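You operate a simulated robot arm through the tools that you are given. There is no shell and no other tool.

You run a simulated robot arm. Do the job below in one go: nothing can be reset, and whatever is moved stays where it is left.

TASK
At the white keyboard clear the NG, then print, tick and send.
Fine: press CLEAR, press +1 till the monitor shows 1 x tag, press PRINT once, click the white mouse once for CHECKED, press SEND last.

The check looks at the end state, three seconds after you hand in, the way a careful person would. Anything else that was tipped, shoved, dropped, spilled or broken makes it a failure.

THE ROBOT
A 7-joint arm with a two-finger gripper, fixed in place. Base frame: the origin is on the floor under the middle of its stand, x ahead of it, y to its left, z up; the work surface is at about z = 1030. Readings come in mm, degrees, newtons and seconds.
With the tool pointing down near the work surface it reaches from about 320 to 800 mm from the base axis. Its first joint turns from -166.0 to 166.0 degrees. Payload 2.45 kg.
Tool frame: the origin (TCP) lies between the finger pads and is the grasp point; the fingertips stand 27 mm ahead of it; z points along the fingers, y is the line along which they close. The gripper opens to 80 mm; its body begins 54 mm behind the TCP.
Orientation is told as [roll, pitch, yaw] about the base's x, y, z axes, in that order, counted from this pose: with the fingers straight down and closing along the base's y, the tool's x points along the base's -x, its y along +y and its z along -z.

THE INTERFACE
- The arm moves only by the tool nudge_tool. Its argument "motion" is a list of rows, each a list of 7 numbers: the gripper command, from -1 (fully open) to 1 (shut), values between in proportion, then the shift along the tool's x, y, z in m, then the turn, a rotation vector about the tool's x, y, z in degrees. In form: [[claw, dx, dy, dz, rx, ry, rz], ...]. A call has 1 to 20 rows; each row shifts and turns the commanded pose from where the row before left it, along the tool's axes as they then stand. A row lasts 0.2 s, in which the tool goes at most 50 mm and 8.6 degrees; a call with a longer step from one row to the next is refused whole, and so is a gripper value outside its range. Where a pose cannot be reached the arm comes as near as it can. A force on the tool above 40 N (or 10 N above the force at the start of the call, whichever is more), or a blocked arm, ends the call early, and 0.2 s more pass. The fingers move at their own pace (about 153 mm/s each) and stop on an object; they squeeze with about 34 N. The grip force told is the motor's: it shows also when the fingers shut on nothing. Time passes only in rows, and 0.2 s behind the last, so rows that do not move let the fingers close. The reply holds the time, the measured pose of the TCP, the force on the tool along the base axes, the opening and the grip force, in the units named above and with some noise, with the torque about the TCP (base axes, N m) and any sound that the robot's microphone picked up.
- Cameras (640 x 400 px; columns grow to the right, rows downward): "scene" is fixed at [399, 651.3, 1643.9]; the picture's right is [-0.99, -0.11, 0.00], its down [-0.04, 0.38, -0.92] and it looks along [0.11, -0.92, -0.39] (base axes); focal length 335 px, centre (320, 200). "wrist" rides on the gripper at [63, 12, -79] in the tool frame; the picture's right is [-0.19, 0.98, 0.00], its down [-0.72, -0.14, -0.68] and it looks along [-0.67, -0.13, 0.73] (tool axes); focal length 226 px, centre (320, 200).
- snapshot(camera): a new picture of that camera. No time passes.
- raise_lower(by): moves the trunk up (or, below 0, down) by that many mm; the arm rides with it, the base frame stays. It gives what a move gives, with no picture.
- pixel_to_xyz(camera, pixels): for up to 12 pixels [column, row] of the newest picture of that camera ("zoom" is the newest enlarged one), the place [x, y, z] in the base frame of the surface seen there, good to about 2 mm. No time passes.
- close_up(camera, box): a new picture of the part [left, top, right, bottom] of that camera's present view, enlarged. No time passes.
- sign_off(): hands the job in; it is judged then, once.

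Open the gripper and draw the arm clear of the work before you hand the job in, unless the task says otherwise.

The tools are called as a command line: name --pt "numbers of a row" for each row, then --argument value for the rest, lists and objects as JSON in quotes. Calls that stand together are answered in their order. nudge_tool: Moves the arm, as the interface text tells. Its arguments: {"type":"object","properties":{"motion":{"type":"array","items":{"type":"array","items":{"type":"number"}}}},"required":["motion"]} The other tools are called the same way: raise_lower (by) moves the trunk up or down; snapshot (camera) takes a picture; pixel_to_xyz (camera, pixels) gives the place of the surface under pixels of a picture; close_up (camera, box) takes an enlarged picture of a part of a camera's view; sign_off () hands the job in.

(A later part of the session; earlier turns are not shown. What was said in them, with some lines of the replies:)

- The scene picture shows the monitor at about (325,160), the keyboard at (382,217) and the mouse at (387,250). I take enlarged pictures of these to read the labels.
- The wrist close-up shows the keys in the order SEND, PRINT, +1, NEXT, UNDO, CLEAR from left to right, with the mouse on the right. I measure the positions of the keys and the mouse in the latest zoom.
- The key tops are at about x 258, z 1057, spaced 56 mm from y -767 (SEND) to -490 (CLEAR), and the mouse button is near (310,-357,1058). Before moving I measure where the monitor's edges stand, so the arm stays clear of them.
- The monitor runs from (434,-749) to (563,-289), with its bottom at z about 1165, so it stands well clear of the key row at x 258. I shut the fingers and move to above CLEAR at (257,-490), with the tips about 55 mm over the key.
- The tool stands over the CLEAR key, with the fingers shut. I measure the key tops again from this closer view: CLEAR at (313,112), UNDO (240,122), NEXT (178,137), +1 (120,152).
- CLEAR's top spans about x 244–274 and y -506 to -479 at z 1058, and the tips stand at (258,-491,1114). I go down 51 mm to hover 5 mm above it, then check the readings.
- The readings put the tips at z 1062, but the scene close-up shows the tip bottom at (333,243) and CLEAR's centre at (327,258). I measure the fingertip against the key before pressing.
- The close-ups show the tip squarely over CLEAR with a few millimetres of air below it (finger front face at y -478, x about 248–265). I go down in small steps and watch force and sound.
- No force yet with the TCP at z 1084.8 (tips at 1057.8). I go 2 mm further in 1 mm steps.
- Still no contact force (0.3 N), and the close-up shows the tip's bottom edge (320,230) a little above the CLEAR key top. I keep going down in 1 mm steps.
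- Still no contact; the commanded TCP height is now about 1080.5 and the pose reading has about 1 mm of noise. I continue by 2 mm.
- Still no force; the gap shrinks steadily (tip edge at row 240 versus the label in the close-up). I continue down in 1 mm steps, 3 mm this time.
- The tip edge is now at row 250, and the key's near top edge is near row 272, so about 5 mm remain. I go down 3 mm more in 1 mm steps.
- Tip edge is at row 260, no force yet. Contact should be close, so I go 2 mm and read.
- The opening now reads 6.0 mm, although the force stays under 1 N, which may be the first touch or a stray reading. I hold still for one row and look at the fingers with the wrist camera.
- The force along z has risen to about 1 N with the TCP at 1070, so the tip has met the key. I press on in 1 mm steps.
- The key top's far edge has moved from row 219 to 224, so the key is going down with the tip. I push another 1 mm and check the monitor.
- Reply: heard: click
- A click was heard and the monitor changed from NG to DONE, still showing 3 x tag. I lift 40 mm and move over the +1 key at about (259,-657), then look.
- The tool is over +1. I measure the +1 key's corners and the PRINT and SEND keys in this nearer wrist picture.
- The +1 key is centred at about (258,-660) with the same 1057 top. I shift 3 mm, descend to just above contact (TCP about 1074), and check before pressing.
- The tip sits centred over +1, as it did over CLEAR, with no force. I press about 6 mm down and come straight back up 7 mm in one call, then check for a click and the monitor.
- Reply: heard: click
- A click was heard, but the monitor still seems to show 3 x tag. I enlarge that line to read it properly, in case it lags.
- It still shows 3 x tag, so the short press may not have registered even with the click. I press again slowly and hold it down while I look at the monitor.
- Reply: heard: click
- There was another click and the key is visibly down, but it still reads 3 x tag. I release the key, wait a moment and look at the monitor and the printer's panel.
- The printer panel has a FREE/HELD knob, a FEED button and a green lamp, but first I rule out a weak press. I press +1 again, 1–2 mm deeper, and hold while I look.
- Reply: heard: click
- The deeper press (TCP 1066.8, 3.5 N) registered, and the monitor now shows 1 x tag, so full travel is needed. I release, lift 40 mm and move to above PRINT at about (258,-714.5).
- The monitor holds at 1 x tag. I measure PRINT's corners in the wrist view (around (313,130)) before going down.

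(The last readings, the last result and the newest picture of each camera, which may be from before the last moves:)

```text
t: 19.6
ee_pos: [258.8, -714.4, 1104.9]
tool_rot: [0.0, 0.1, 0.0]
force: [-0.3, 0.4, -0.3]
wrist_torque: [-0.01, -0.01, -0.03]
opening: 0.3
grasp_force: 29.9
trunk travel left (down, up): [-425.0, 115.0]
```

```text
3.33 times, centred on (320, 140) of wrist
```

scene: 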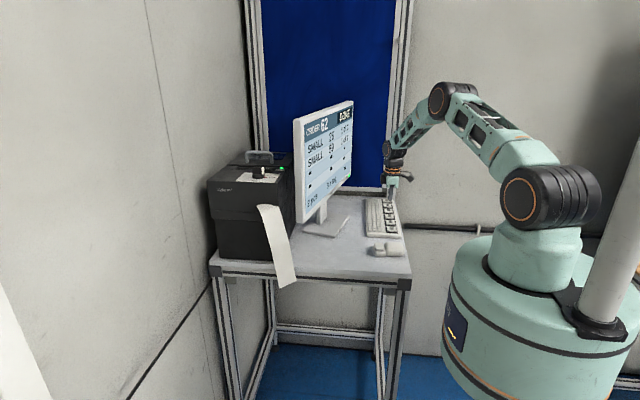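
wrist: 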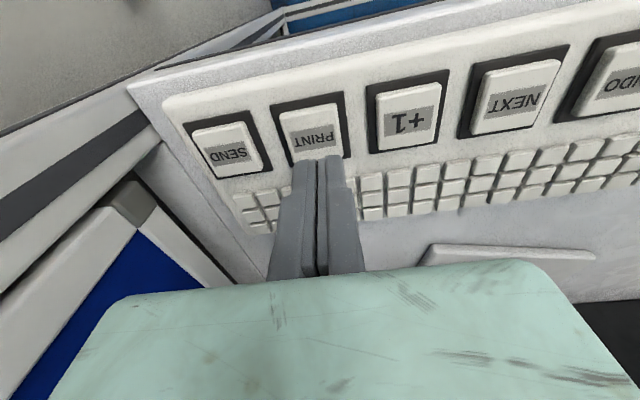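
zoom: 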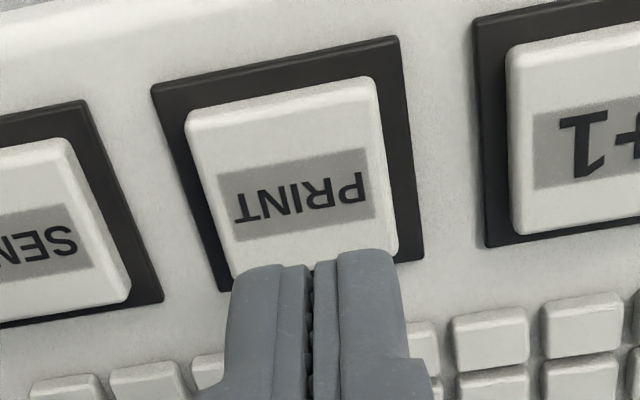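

PRINT is centred at about (257,-716). I shift 1.5 mm, come down to just above it, then press slowly to the same depth as the +1 press that worked, once only.

nudge_tool --pt "1 0 -0.0015 0.012 0 0 0" --pt "1 0 0 0.012 0 0 0" --pt "1 0 0 0.006 0 0 0" --pt "1 0 0 0 0 0 0"

close_up --camera "scene" --box '[375, 190, 411, 220]'

close_up --camera "wrist" --box '[250, 90, 380, 190]'

```text
t: 20.6
ee_pos: [258.1, -716.9, 1075.4]
tool_rot: [0.0, 0.0, 0.0]
force: [-0.7, 0.6, 0.2]
wrist_torque: [-0.02, 0.02, 0.02]
opening: 0.0
grasp_force: 30.2
trunk travel left (down, up): [-425.0, 115.0]
```

```text
13.33 times, centred on (393, 205) of scene
```

zoom: 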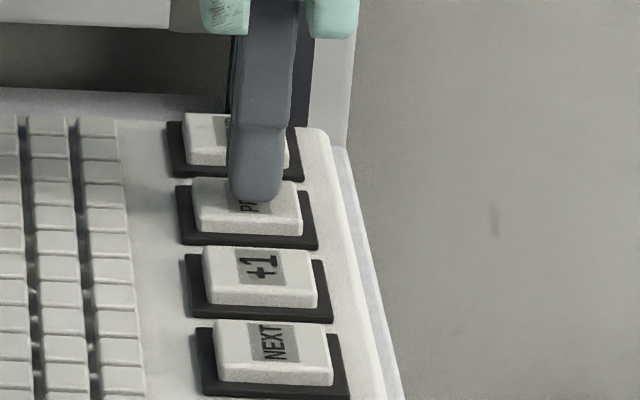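

```text
4.00 times, centred on (315, 140) of wrist
```

zoom: 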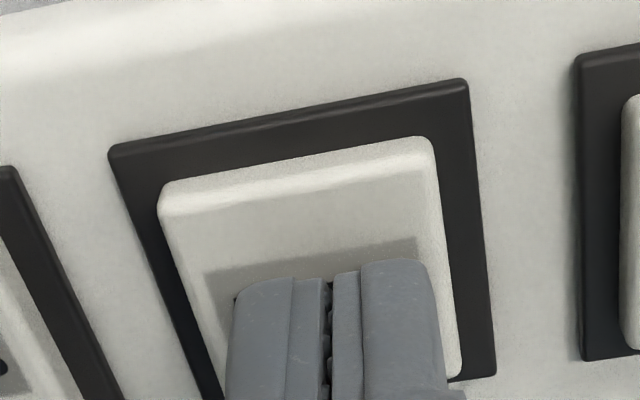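

The tip is centred over PRINT with no contact. I press down monotonically by 8 mm to 1066.5 and look while holding.

nudge_tool --pt "1 0 0 0.004 0 0 0" --pt "1 0 0 0.002 0 0 0" --pt "1 0 0 0.001 0 0 0" --pt "1 0 0 0.001 0 0 0"

close_up --camera "scene" --box '[290, 95, 360, 215]'

close_up --camera "scene" --box '[200, 140, 310, 290]'

close_up --camera "scene" --box '[375, 190, 411, 220]'

```text
t: 21.6
ee_pos: [258.8, -716.7, 1066.0]
tool_rot: [0.0, 0.0, 0.1]
force: [0.7, 0.3, 2.9]
wrist_torque: [0.0, 0.0, -0.03]
opening: 6.1
grasp_force: 29.9
trunk travel left (down, up): [-425.0, 115.0]
heard: click
```

```text
3.33 times, centred on (325, 155) of scene
```

zoom: 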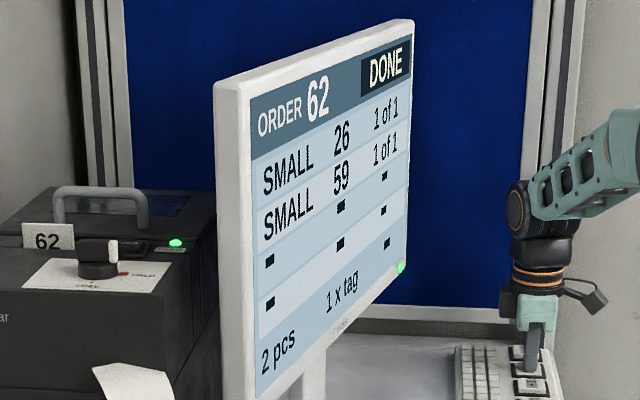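

```text
2.67 times, centred on (255, 215) of scene
```

zoom: 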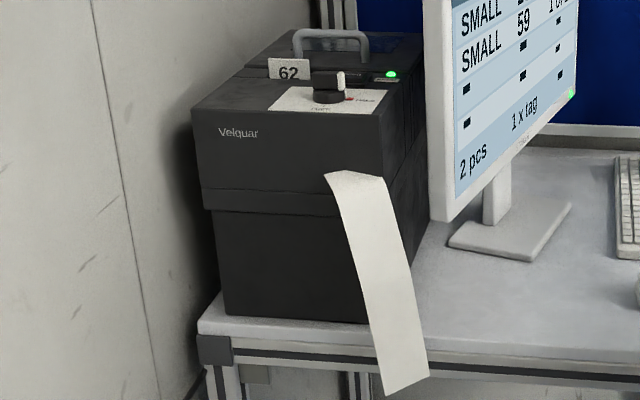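

```text
13.33 times, centred on (393, 205) of scene
```

zoom: 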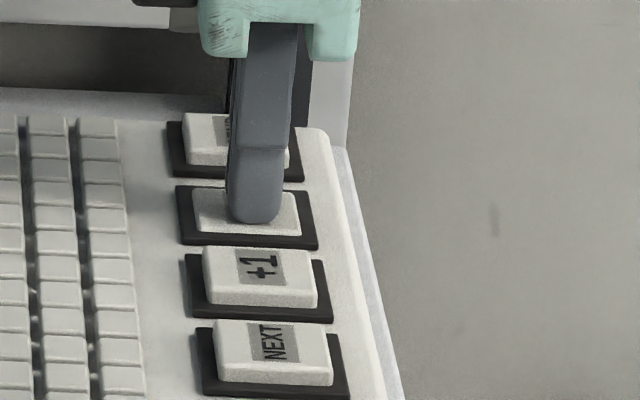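

A tag marked 62 came out of the printer slot (around (45,238) in the close-up), so PRINT registered once. I release, lift to about 1140 and move over to the mouse button near (310,-355).

nudge_tool --pt "1 0 0 -0.006 0 0 0" --pt "1 0 0 -0.014 0 0 0" --pt "1 0 0 -0.025 0 0 0" --pt "1 0 0 -0.03 0 0 0" --pt "1 -0.004 0.03 0 0 0 0" --pt "1 -0.006 0.04 0 0 0 0" --pt "1 -0.006 0.04 0 0 0 0" --pt "1 -0.006 0.04 0 0 0 0" --pt "1 -0.006 0.04 0 0 0 0" --pt "1 -0.006 0.04 0 0 0 0" --pt "1 -0.006 0.04 0 0 0 0" --pt "1 -0.006 0.04 0 0 0 0" --pt "1 -0.006 0.03 0 0 0 0" --pt "1 0 0.02 0 0 0 0" --pt "1 0 0 0 0 0 0"

snapshot --camera "wrist"

snapshot --camera "scene"

```text
t: 24.8
ee_pos: [310.1, -355.9, 1141.4]
tool_rot: [0.0, 0.0, 0.0]
force: [0.3, 0.3, 0.0]
wrist_torque: [-0.01, 0.03, -0.01]
opening: 0.2
grasp_force: 29.9
trunk travel left (down, up): [-425.0, 115.0]
```

```text
taken
```

wrist: 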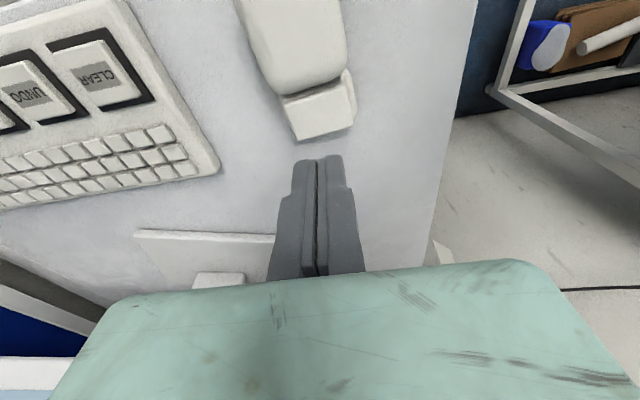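

```text
taken
```

scene: 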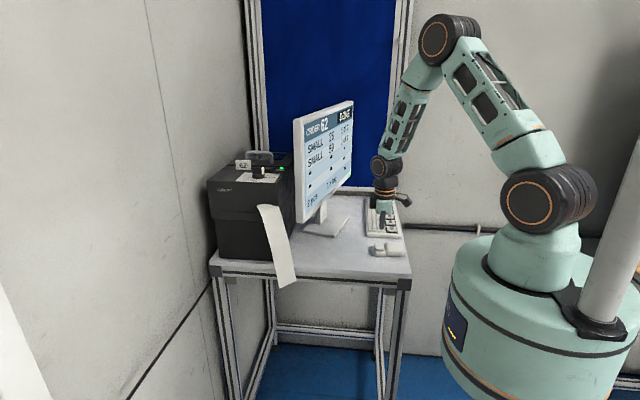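

The mouse button plate shows in the wrist view at about (322,112). I measure its corners, the mouse body and the gap between them.

pixel_to_xyz --camera "wrist" --pixels '[[322, 112], [290, 102], [340, 88], [301, 135], [350, 124], [310, 60], [284, 94], [340, 78], [250, 20], [345, 40], [353, 100], [312, 97]]'

close_up --camera "wrist" --box '[230, 40, 410, 175]'

close_up --camera "scene" --box '[365, 230, 413, 270]'

```text
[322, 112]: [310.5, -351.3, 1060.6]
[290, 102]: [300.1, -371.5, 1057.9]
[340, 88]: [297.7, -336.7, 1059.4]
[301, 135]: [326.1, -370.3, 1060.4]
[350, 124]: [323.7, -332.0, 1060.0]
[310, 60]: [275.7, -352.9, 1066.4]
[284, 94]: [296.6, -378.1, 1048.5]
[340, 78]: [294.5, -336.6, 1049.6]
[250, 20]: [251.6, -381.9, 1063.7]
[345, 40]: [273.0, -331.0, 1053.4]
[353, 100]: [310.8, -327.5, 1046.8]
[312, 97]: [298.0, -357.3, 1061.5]
```

```text
2.96 times, centred on (320, 108) of wrist
```

zoom: 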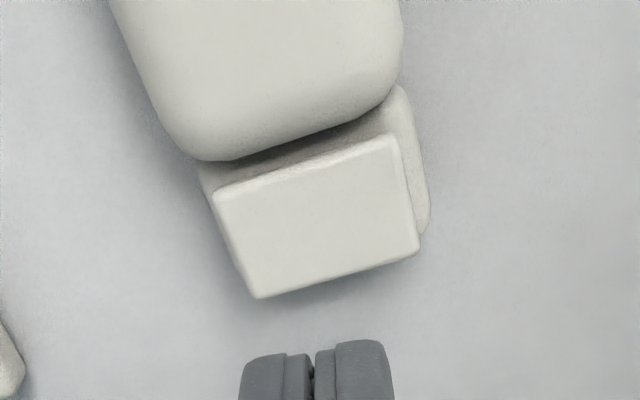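

```text
10.00 times, centred on (389, 250) of scene
```

zoom: 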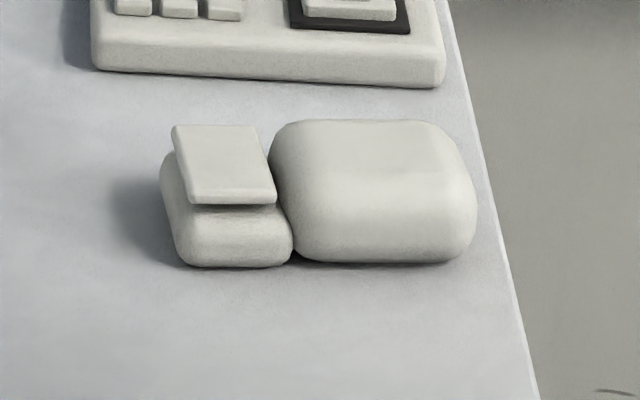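

The button plate spans about x 299–325, y -371 to -334, with its top at 1060, so its centre is near (312,-353); the mouse body (1066) ends at x 296. I shift to (312.5,-353) and descend to TCP 1079, a few millimetres above contact.

nudge_tool --pt "1 -0.0025 0.003 0.01 0 0 0" --pt "1 0 0 0.02 0 0 0" --pt "1 0 0 0.02 0 0 0" --pt "1 0 0 0.0125 0 0 0" --pt "1 0 0 0 0 0 0"

close_up --camera "wrist" --box '[230, 60, 410, 195]'

close_up --camera "scene" --box '[365, 230, 413, 270]'

```text
t: 26.0
ee_pos: [313.7, -353.1, 1079.2]
tool_rot: [0.0, 0.1, 0.1]
force: [-0.1, -0.4, -0.8]
wrist_torque: [0.01, -0.01, -0.02]
opening: 0.1
grasp_force: 29.0
trunk travel left (down, up): [-425.0, 115.0]
```

```text
2.96 times, centred on (320, 128) of wrist
```

zoom: 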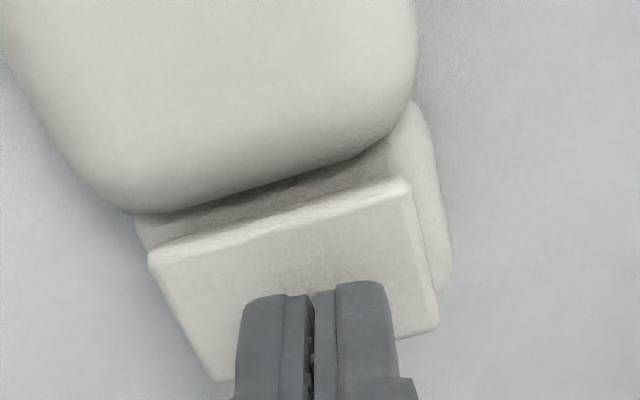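

```text
10.00 times, centred on (389, 250) of scene
```

zoom: 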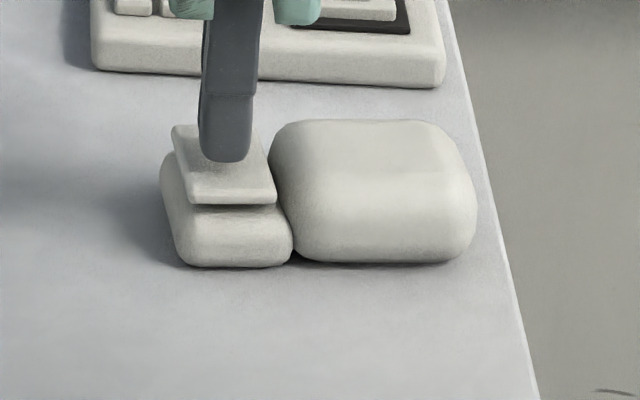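

The tip is well over the button plate and clear of the mouse body. I lower 5 mm to near contact, then will press in 1 mm steps.

nudge_tool --pt "1 0 0 0.003 0 0 0" --pt "1 0 0 0.002 0 0 0" --pt "1 0 0 0.001 0 0 0"

close_up --camera "scene" --box '[365, 230, 413, 270]'

```text
t: 26.8
ee_pos: [313.5, -352.8, 1074.1]
tool_rot: [0.1, 0.0, 0.0]
force: [0.5, 0.2, -0.1]
wrist_torque: [0.02, 0.03, 0.0]
opening: 6.0
grasp_force: 29.7
trunk travel left (down, up): [-425.0, 115.0]
```

```text
10.00 times, centred on (389, 250) of scene
```

zoom: 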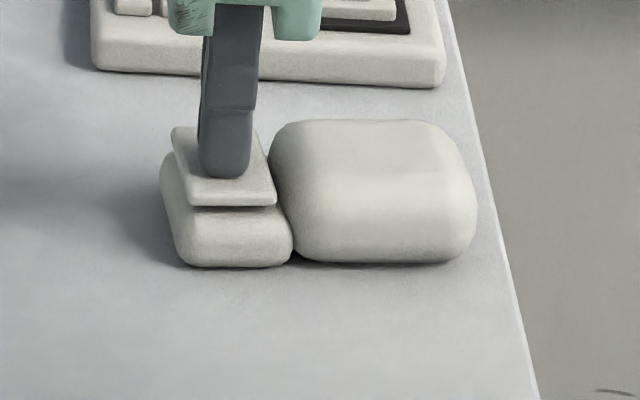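

The opening reading of 6.0 marks contact, and the plate has started to move (its lower edge went from row 204 to 206). I press 1 mm more and read.

nudge_tool --pt "1 0 0 0.001 0 0 0"

close_up --camera "scene" --box '[290, 95, 360, 215]'

close_up --camera "scene" --box '[365, 230, 413, 270]'

```text
t: 27.2
ee_pos: [313.0, -352.4, 1071.4]
tool_rot: [0.0, 0.0, 0.0]
force: [0.2, 0.3, 1.1]
wrist_torque: [-0.02, 0.01, 0.03]
opening: 6.2
grasp_force: 30.0
trunk travel left (down, up): [-425.0, 115.0]
```

```text
3.33 times, centred on (325, 155) of scene
```

zoom: 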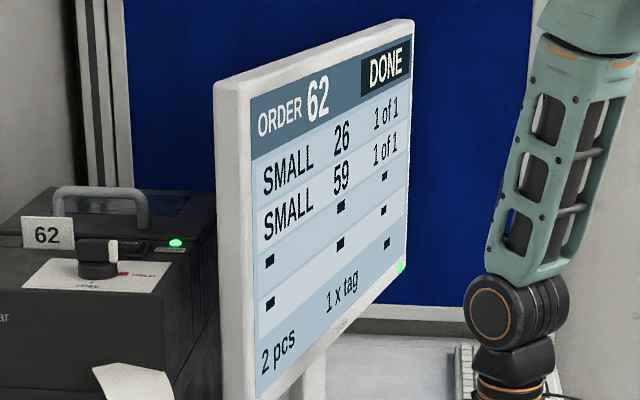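

```text
10.00 times, centred on (389, 250) of scene
```

zoom: 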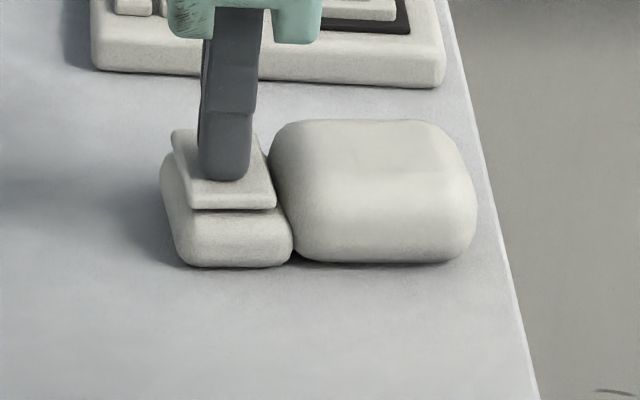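

The plate is going down (lower edge now at row 209), force 1.1 N and no click yet. I press 1 mm more.

nudge_tool --pt "1 0 0 0.001 0 0 0"

close_up --camera "scene" --box '[290, 95, 360, 215]'

close_up --camera "scene" --box '[365, 230, 413, 270]'

```text
t: 27.6
ee_pos: [313.1, -352.7, 1070.9]
tool_rot: [0.1, 0.0, 0.0]
force: [0.3, 1.4, 2.5]
wrist_torque: [0.02, -0.01, -0.03]
opening: 5.9
grasp_force: 29.9
trunk travel left (down, up): [-425.0, 115.0]
heard: click
```

```text
3.33 times, centred on (325, 155) of scene
```

zoom: 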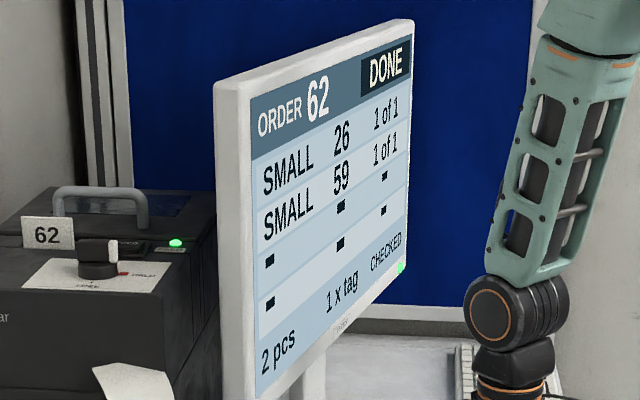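

```text
10.00 times, centred on (389, 250) of scene
```

zoom: 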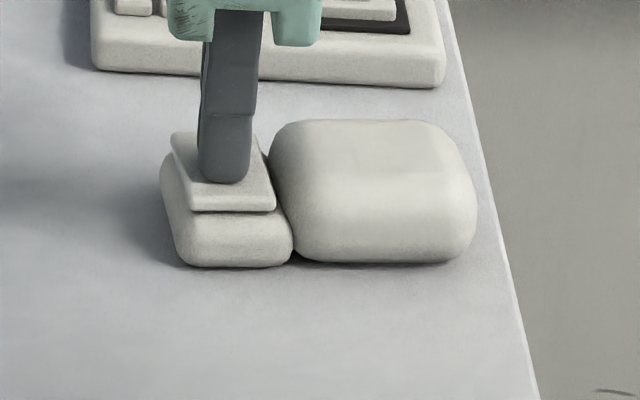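

The monitor now shows CHECKED, after one click. I lift clear of the mouse, go up to about 1141 and travel towards SEND at (257,-771), which is near the reach limit.

nudge_tool --pt "1 0 0 -0.006 0 0 0" --pt "1 0 0 -0.014 0 0 0" --pt "1 0 0 -0.025 0 0 0" --pt "1 0 0 -0.025 0 0 0" --pt "1 0.0055 -0.03 0 0 0 0" --pt "1 0.0055 -0.043 0 0 0 0" --pt "1 0.0055 -0.043 0 0 0 0" --pt "1 0.0055 -0.043 0 0 0 0" --pt "1 0.0055 -0.043 0 0 0 0" --pt "1 0.0055 -0.043 0 0 0 0" --pt "1 0.0055 -0.043 0 0 0 0" --pt "1 0.0055 -0.043 0 0 0 0" --pt "1 0.0055 -0.043 0 0 0 0" --pt "1 0.0055 -0.03 0 0 0 0" --pt "1 0 -0.014 0 0 0 0" --pt "1 0 0 0 0 0 0" --pt "1 0 0 0 0 0 0"

snapshot --camera "wrist"

snapshot --camera "scene"

close_up --camera "scene" --box '[290, 95, 360, 215]'

```text
t: 31.2
ee_pos: [255.1, -749.2, 1142.1]
tool_rot: [0.0, 0.0, 0.0]
force: [-0.1, -1.0, 0.6]
wrist_torque: [0.02, -0.05, -0.02]
opening: 0.2
grasp_force: 29.4
out of reach, approached as far as the arm can: row 14, 15
trunk travel left (down, up): [-425.0, 115.0]
```

```text
taken
```

wrist: 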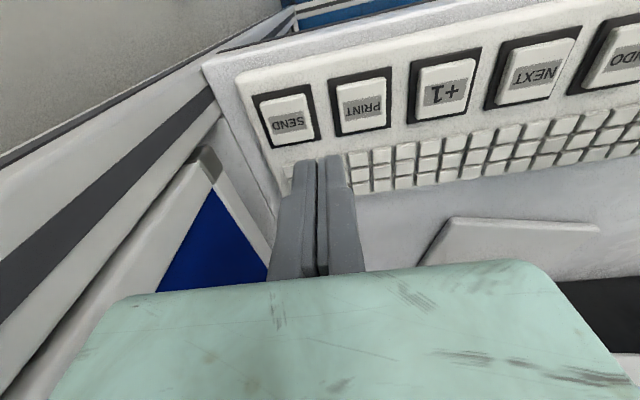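

```text
taken
```

scene: 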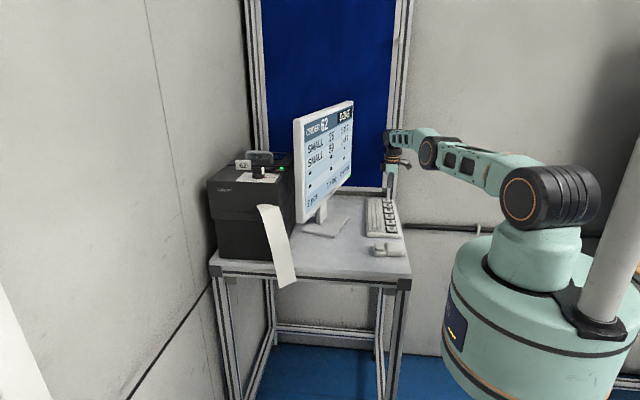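

```text
3.33 times, centred on (325, 155) of scene
```

zoom: 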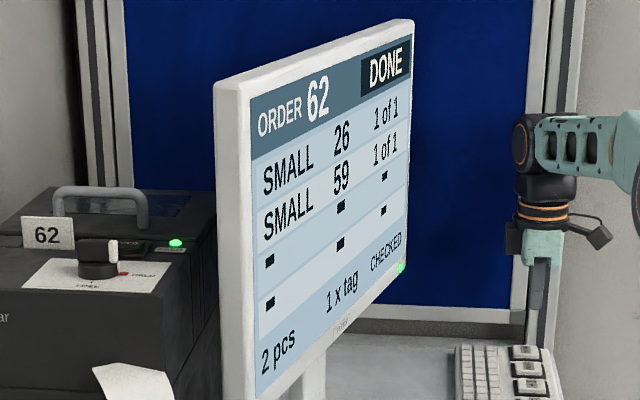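

The arm is fully stretched at y -749, about 22 mm short of SEND; the wrist view shows SEND at (287,120). I measure the arm's shoulder, elbow and wrist heights to see whether trunk travel or a tool tilt will give the reach, and check SEND's place again.

pixel_to_xyz --camera "scene" --pixels '[[540, 198], [575, 190], [434, 152], [390, 140], [398, 155], [470, 160], [520, 165]]'

pixel_to_xyz --camera "wrist" --pixels '[[287, 120], [262, 103], [302, 94], [276, 144], [314, 136], [238, 80], [265, 150], [250, 100], [210, 90], [205, 160]]'

close_up --camera "wrist" --box '[140, 0, 420, 180]'

```text
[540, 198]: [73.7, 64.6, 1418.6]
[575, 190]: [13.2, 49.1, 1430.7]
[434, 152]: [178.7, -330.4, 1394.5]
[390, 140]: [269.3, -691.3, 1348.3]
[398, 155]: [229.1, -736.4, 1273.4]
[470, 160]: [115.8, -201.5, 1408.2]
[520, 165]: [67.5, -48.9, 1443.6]
```

```text
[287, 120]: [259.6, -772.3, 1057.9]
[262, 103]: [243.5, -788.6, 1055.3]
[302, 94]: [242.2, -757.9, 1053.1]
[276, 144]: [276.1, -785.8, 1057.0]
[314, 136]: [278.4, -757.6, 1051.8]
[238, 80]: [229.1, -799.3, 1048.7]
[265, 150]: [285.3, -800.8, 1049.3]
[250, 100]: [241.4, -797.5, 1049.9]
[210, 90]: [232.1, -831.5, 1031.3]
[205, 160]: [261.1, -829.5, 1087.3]
```

```text
2.22 times, centred on (280, 90) of wrist
```

zoom: 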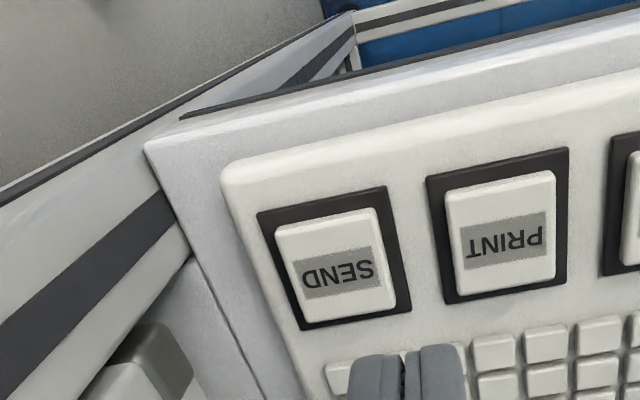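

SEND is centred at about (259,-772,1057), 813 mm from the base axis, while the wrist joint sits about 200 mm above the TCP, so a tilt of the fingers outwards will give the reach. There is a frame behind at y about -830, so I measure the hand's width and the frame's place before tilting.

pixel_to_xyz --camera "wrist" --pixels '[[125, 305], [80, 370], [530, 270], [600, 340], [330, 285], [205, 150], [170, 110], [215, 200], [230, 180], [280, 30], [100, 180], [150, 60]]'

pixel_to_xyz --camera "scene" --pixels '[[400, 50], [395, 100], [410, 80], [388, 180], [390, 165], [382, 158], [408, 160], [405, 187]]'

close_up --camera "scene" --box '[365, 115, 429, 215]'

```text
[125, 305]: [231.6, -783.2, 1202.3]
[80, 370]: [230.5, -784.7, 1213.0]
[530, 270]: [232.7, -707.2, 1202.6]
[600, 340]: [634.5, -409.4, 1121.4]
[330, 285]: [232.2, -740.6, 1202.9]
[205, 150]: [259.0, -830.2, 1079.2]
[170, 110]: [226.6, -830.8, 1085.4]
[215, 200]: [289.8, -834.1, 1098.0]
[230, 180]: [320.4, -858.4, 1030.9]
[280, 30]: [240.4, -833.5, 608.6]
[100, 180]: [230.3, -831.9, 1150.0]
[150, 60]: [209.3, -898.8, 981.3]
```

```text
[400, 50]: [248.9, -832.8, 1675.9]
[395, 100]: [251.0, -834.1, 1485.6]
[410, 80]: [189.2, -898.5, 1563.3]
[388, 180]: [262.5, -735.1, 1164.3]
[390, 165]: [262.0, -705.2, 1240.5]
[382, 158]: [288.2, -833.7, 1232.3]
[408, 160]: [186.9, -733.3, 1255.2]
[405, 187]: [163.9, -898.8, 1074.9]
```

```text
4.00 times, centred on (397, 165) of scene
```

zoom: 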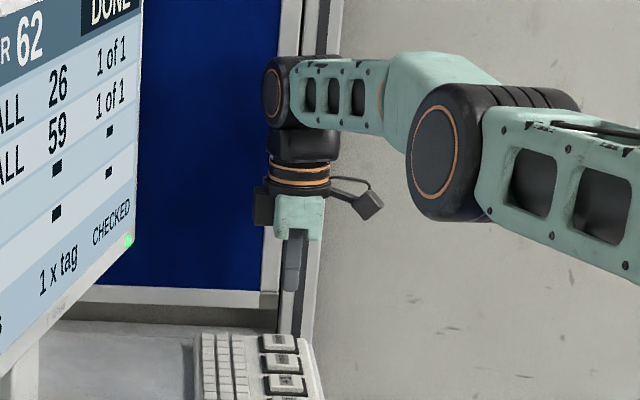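

The hand is about 45 mm to each side of its axis and the frame's face is at y -830, so tilting the fingers outwards by 18° about the tool's x keeps the hand around y -802 and brings the wrist back within reach. I first back off 20 mm towards +y at this height, then tilt in three 6° steps.

nudge_tool --pt "1 0 0.01 0 0 0 0" --pt "1 0 0.01 0 0 0 0" --pt "1 0 0 0 6 0 0" --pt "1 0 0 0 6 0 0" --pt "1 0 0 0 6 0 0" --pt "1 0 0 0 0 0 0"

snapshot --camera "wrist"

snapshot --camera "scene"

```text
t: 32.6
ee_pos: [254.0, -729.2, 1141.2]
tool_rot: [-18.1, 0.0, -0.1]
force: [-0.9, -0.9, 0.7]
wrist_torque: [0.01, 0.01, 0.03]
opening: 0.2
grasp_force: 29.7
trunk travel left (down, up): [-425.0, 115.0]
```

```text
taken
```

wrist: 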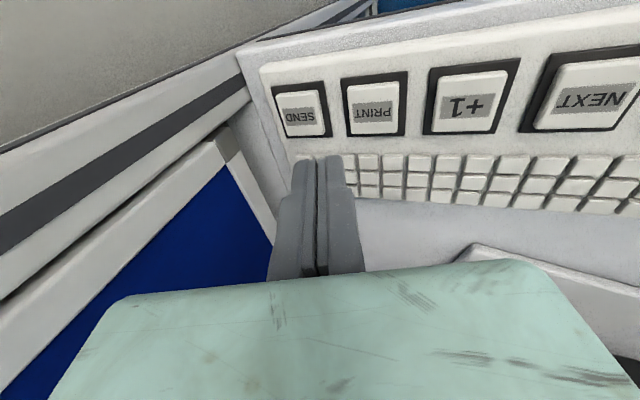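

```text
taken
```

scene: 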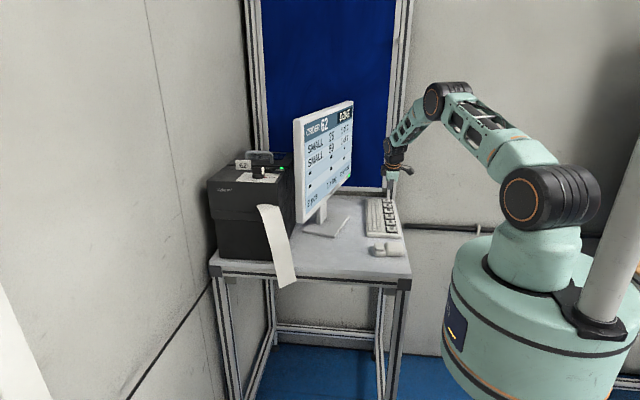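

The tilt is in place at (254,-729,1141). I now move horizontally 46 mm towards -y and 4 mm in +x to put the tip over SEND, then look.

nudge_tool --pt "1 -0.002 -0.0219 0.0071 0 0 0" --pt "1 -0.002 -0.0219 0.0071 0 0 0" --pt "1 0 0 0 0 0 0" --pt "1 0 0 0 0 0 0"

close_up --camera "wrist" --box '[200, 50, 440, 200]'

close_up --camera "scene" --box '[365, 115, 429, 215]'

```text
t: 33.6
ee_pos: [258.3, -775.0, 1141.6]
tool_rot: [-18.0, 0.0, 0.1]
force: [0.6, -0.2, 0.2]
wrist_torque: [0.02, 0.0, -0.01]
opening: 0.0
grasp_force: 29.8
trunk travel left (down, up): [-425.0, 115.0]
```

```text
2.67 times, centred on (320, 125) of wrist
```

zoom: 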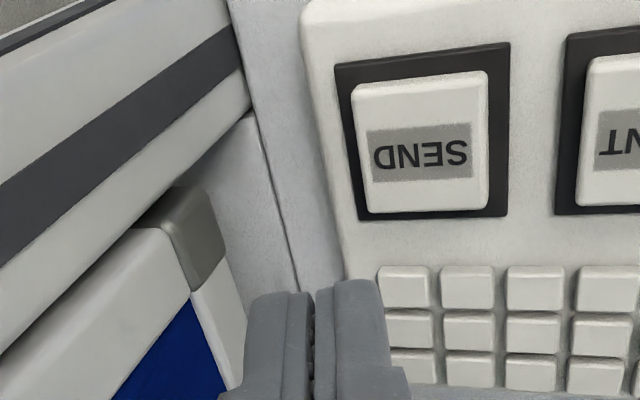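

```text
4.00 times, centred on (397, 165) of scene
```

zoom: 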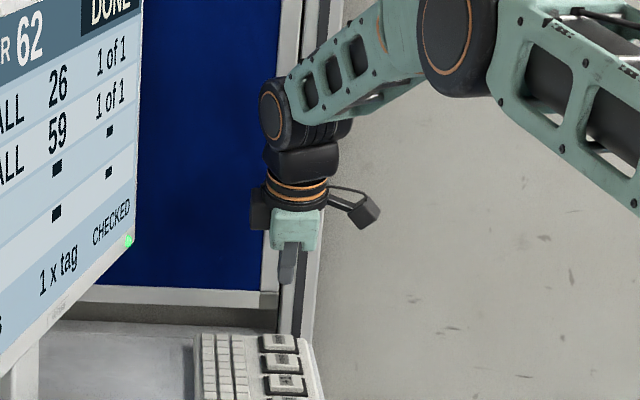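

The tool is at (258,-775,1142) with 18° tilt. I descend vertically 58 mm to TCP about 1083, some 9 mm above the expected contact, and check.

nudge_tool --pt "1 0 0.00464 0.01427 0 0 0" --pt "1 0 0.00464 0.01427 0 0 0" --pt "1 0 0.00464 0.01427 0 0 0" --pt "1 0 0.00402 0.01236 0 0 0" --pt "1 0 0 0 0 0 0"

close_up --camera "wrist" --box '[230, 70, 410, 195]'

close_up --camera "scene" --box '[370, 175, 418, 215]'

```text
t: 34.8
ee_pos: [258.9, -774.4, 1082.7]
tool_rot: [-17.9, 0.0, 0.0]
force: [0.3, 0.2, 0.5]
wrist_torque: [0.01, -0.02, 0.02]
opening: 0.0
grasp_force: 29.7
trunk travel left (down, up): [-425.0, 115.0]
```

```text
3.20 times, centred on (320, 132) of wrist
```

zoom: 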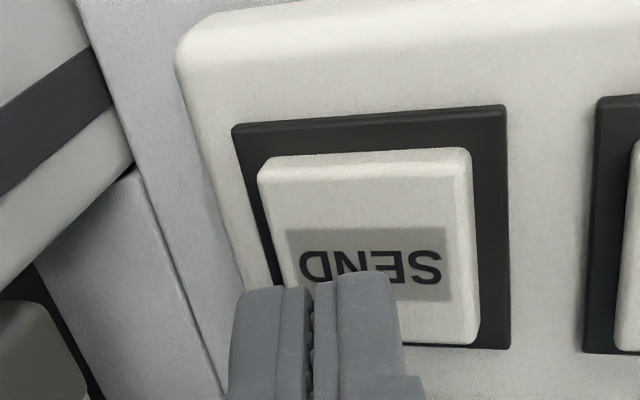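

```text
10.00 times, centred on (394, 195) of scene
```

zoom: 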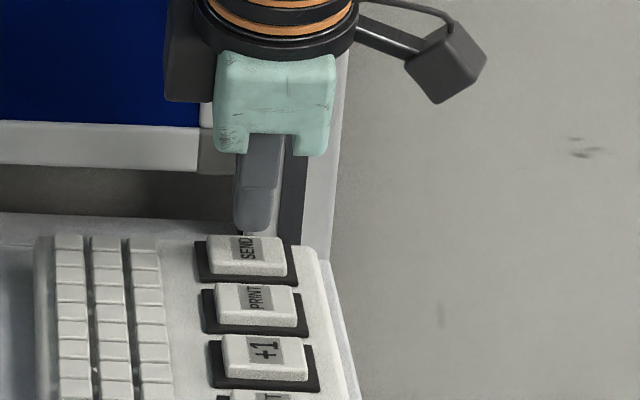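

The tip is over SEND and clear of its neighbour; the lower (+y) edge of the fingers would land about 6 mm off-centre. I shift 2.5 mm further to -y and come down 6 mm to just above contact.

nudge_tool --pt "1 0 -0.00238 0.00077 0 0 0" --pt "1 0 0.00093 0.00285 0 0 0" --pt "1 0 0.00062 0.0019 0 0 0" --pt "1 0 0.00031 0.00095 0 0 0"

close_up --camera "wrist" --box '[230, 70, 410, 195]'

close_up --camera "scene" --box '[370, 175, 418, 215]'

```text
t: 35.8
ee_pos: [259.6, -778.2, 1077.7]
tool_rot: [-18.0, -0.1, 0.0]
force: [0.5, 0.8, -0.9]
wrist_torque: [0.01, -0.02, -0.04]
opening: 0.0
grasp_force: 30.1
trunk travel left (down, up): [-425.0, 115.0]
```

```text
3.20 times, centred on (320, 132) of wrist
```

zoom: 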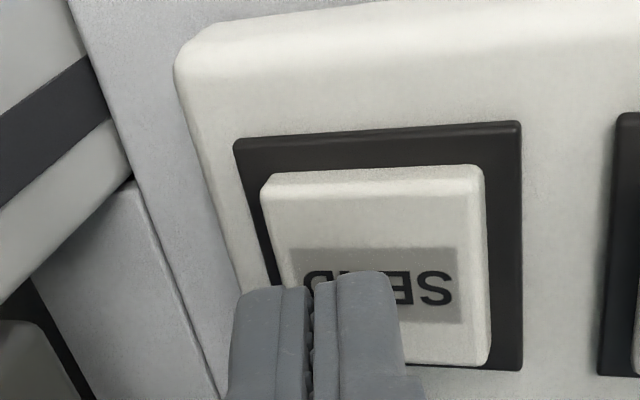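

```text
10.00 times, centred on (394, 195) of scene
```

zoom: 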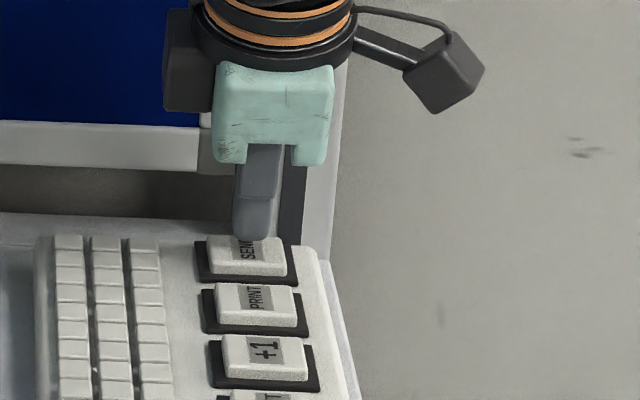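

The +y finger edge is over SEND's middle with no contact yet. I press down slowly, 5 mm in 1 mm steps, and look at the monitor while holding.

nudge_tool --pt "1 0 0.00031 0.00095 0 0 0" --pt "1 0 0.00031 0.00095 0 0 0" --pt "1 0 0.00031 0.00095 0 0 0" --pt "1 0 0.00031 0.00095 0 0 0" --pt "1 0 0.00031 0.00095 0 0 0"

close_up --camera "scene" --box '[290, 95, 360, 215]'

close_up --camera "scene" --box '[370, 175, 418, 215]'

```text
t: 37.0
ee_pos: [259.7, -777.6, 1073.8]
tool_rot: [-17.9, -0.1, 0.0]
force: [-0.2, 0.8, 0.0]
wrist_torque: [-0.01, 0.0, -0.01]
opening: 0.0
grasp_force: 29.5
trunk travel left (down, up): [-425.0, 115.0]
```

```text
3.33 times, centred on (325, 155) of scene
```

zoom: 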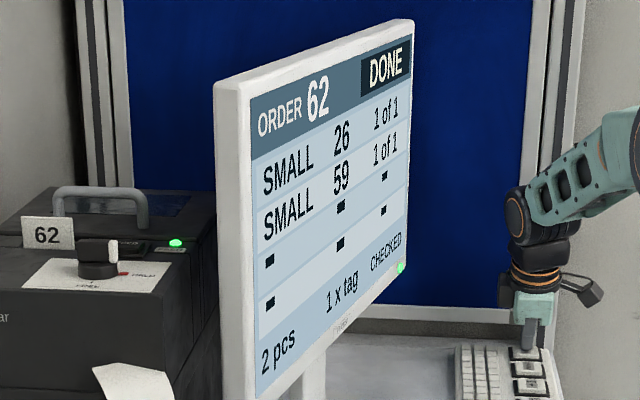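

```text
10.00 times, centred on (394, 195) of scene
```

zoom: 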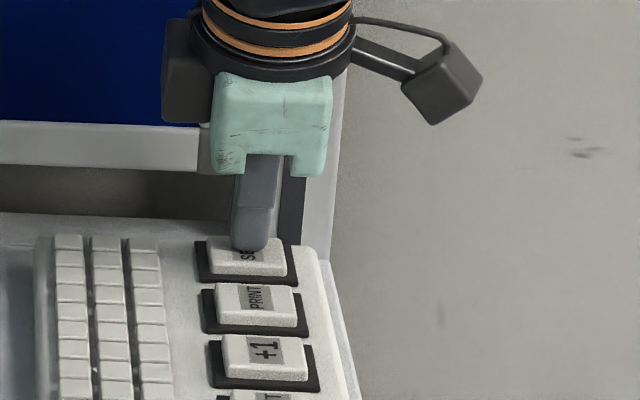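

No contact yet at TCP 1073.8 (force about 0). I continue down 2 mm in 1 mm steps.

nudge_tool --pt "1 0 0.00031 0.00095 0 0 0" --pt "1 0 0.00031 0.00095 0 0 0"

close_up --camera "scene" --box '[370, 175, 418, 215]'

```text
t: 37.6
ee_pos: [259.3, -778.2, 1071.5]
tool_rot: [-18.0, 0.0, 0.1]
force: [0.0, -0.9, 1.3]
wrist_torque: [0.0, 0.04, 0.01]
opening: 0.0
grasp_force: 29.6
trunk travel left (down, up): [-425.0, 115.0]
heard: click
```

```text
10.00 times, centred on (394, 195) of scene
```

zoom: 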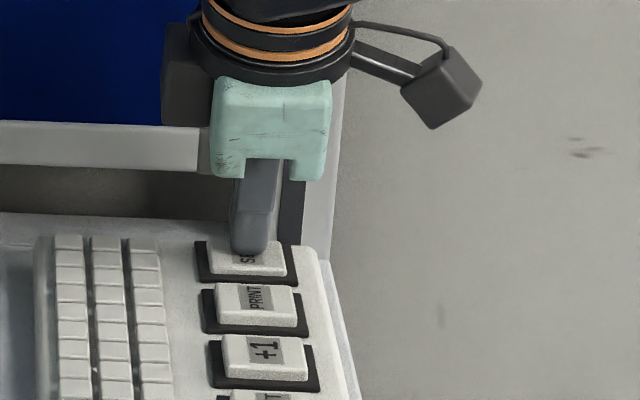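

A click was heard at TCP 1071.5 with 1.3 N. I check the monitor for the result before moving further.

close_up --camera "scene" --box '[290, 95, 360, 215]'

```text
3.33 times, centred on (325, 155) of scene
```

zoom: 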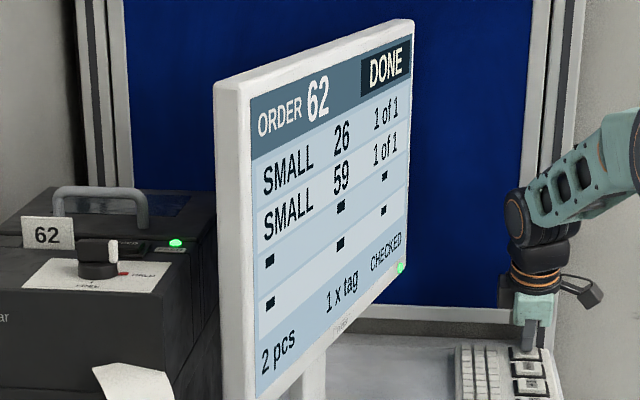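

The monitor has not changed yet (DONE, 1 x tag, CHECKED), as with the shallow +1 presses. I keep going down in the same stroke, 2 mm more, without releasing.

nudge_tool --pt "1 0 0.00031 0.00095 0 0 0" --pt "1 0 0.00031 0.00095 0 0 0"

close_up --camera "scene" --box '[290, 95, 360, 215]'

close_up --camera "scene" --box '[370, 175, 418, 215]'

```text
t: 38.2
ee_pos: [258.5, -778.4, 1070.4]
tool_rot: [-18.0, 0.0, 0.0]
force: [-0.2, -0.2, 1.5]
wrist_torque: [0.04, 0.01, -0.01]
opening: 0.2
grasp_force: 30.0
trunk travel left (down, up): [-425.0, 115.0]
```

```text
3.33 times, centred on (325, 155) of scene
```

zoom: 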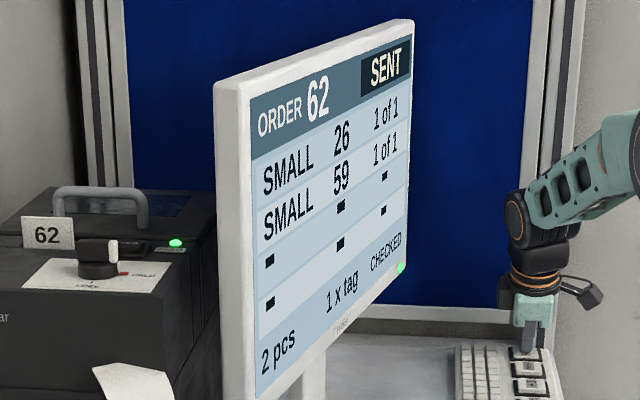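

```text
10.00 times, centred on (394, 195) of scene
```

zoom: 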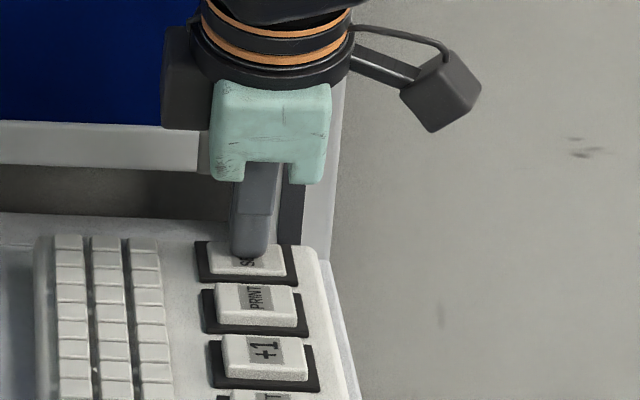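

The monitor now shows SENT, with 1 x tag and CHECKED, and tag 62 sits in the printer. I lift straight up off the key, back off towards +y and take the tilt out.

nudge_tool --pt "1 0 -0.00185 -0.0057 0 0 0" --pt "1 0 -0.0043 -0.0133 0 0 0" --pt "1 0 -0.0077 -0.0238 0 0 0" --pt "1 0 -0.0093 -0.0285 0 0 0" --pt "1 0 -0.0093 -0.0285 0 0 0" --pt "1 0 0.0285 -0.0093 0 0 0" --pt "1 0 0.0285 -0.0093 0 0 0" --pt "1 0 0.0285 -0.0093 0 0 0" --pt "1 0 0 0 -6 0 0" --pt "1 0 0 0 -6 0 0" --pt "1 0 0 0 -6 0 0" --pt "1 0 0 0 0 0 0"

snapshot --camera "scene"

close_up --camera "scene" --box '[290, 95, 360, 215]'

```text
t: 40.8
ee_pos: [260.2, -687.5, 1175.4]
tool_rot: [0.0, 0.0, 0.0]
force: [-0.3, 0.1, -0.2]
wrist_torque: [-0.04, 0.02, -0.03]
opening: 0.0
grasp_force: 29.6
trunk travel left (down, up): [-425.0, 115.0]
```

```text
taken
```

scene: 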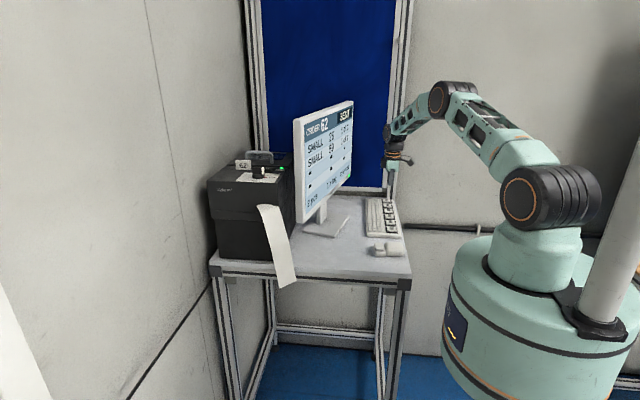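

```text
3.33 times, centred on (325, 155) of scene
```

zoom: 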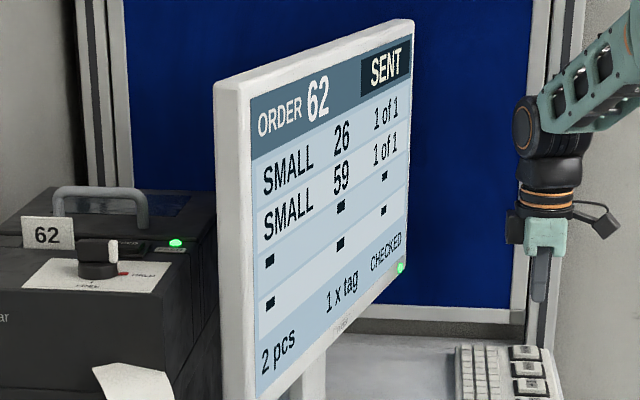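

The tool is clear at (260,-687,1175) and the monitor holds SENT. I move back towards the starting pose near (287,-370,1335), opening the gripper on the way in free air.

nudge_tool --pt "1 0 0.02 -0.02 0 0 0" --pt "1 0 0.035 -0.02 0 0 0" --pt "1 -0.003 0.035 -0.02 0 0 0" --pt "1 -0.003 0.035 -0.02 0 0 0" --pt "1 -0.004 0.035 -0.02 0 0 0" --pt "1 -0.004 0.035 -0.02 0 0 0" --pt "1 -0.004 0.035 -0.02 0 0 0" --pt "1 -0.004 0.035 -0.02 0 0 0" --pt "1 -0.004 0.035 0 0 0 0" --pt "0 0 0.017 0 0 0 0" --pt "-1 0 0 0 0 0 0" --pt "-1 0 0 0 0 0 0" --pt "-1 0 0 0 0 0 0"

snapshot --camera "scene"

snapshot --camera "wrist"

close_up --camera "scene" --box '[200, 95, 360, 230]'

```text
t: 43.6
ee_pos: [286.5, -371.0, 1333.3]
tool_rot: [0.0, 0.0, 0.0]
force: [0.6, 0.2, -0.6]
wrist_torque: [0.02, 0.0, -0.02]
opening: 80.0
grasp_force: 0.0
trunk travel left (down, up): [-425.0, 115.0]
```

```text
taken
```

scene: 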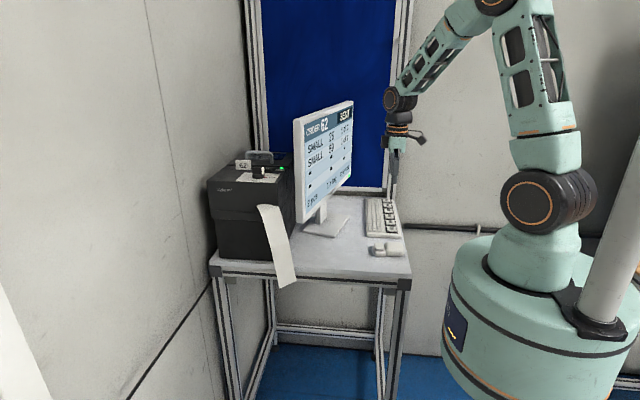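

```text
taken
```

wrist: 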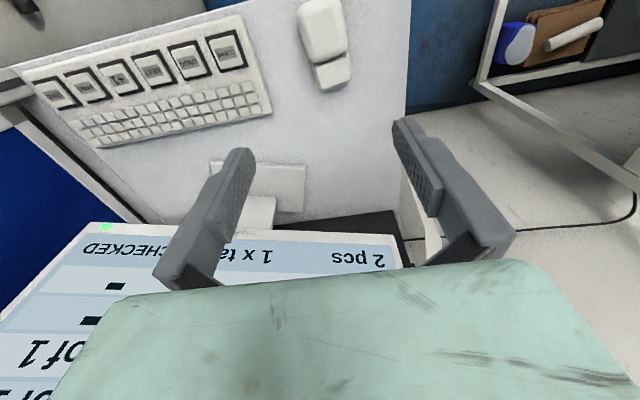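

```text
2.96 times, centred on (280, 162) of scene
```

zoom: 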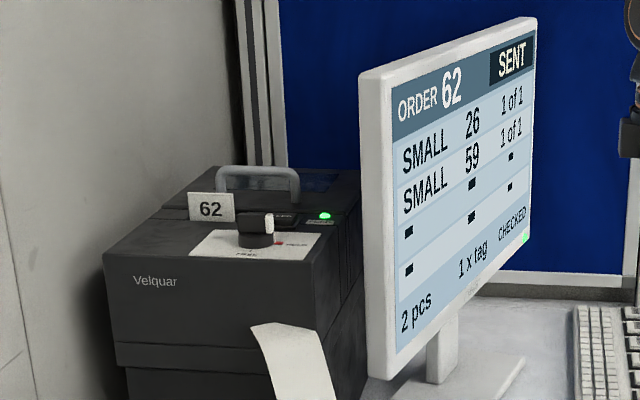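

The monitor reads ORDER 62, SENT, 1 x tag, CHECKED, and one tag marked 62 is out. Keyboard and mouse look to be where they were, and the gripper is open and clear of the work, so I hand the job in.

sign_off

```text
The job is handed in.
```

Order 62 is cleared, printed, checked and sent. The monitor now reads SENT, 1 x tag and CHECKED, and one tag marked 62 is out of the printer.

- **CLEAR:** one press changed the status from NG to DONE.
- **+1:** it took three presses. The first two clicked but the monitor stayed at 3 x tag. The third, pressed deeper, brought it to 1 x tag.
- **PRINT:** pressed once, and the tag came out.
- **Mouse:** clicked once, and CHECKED appeared.
- **SEND:** pressed last. The key was just out of reach with the tool straight down, so I tilted the fingers outwards by 18° to press it.

I left the printer's FREE/HELD knob, which looks set to HELD, and its FEED button alone. In the last pictures the keyboard and mouse look to be where they were. The gripper is open and the arm is back near its starting position.
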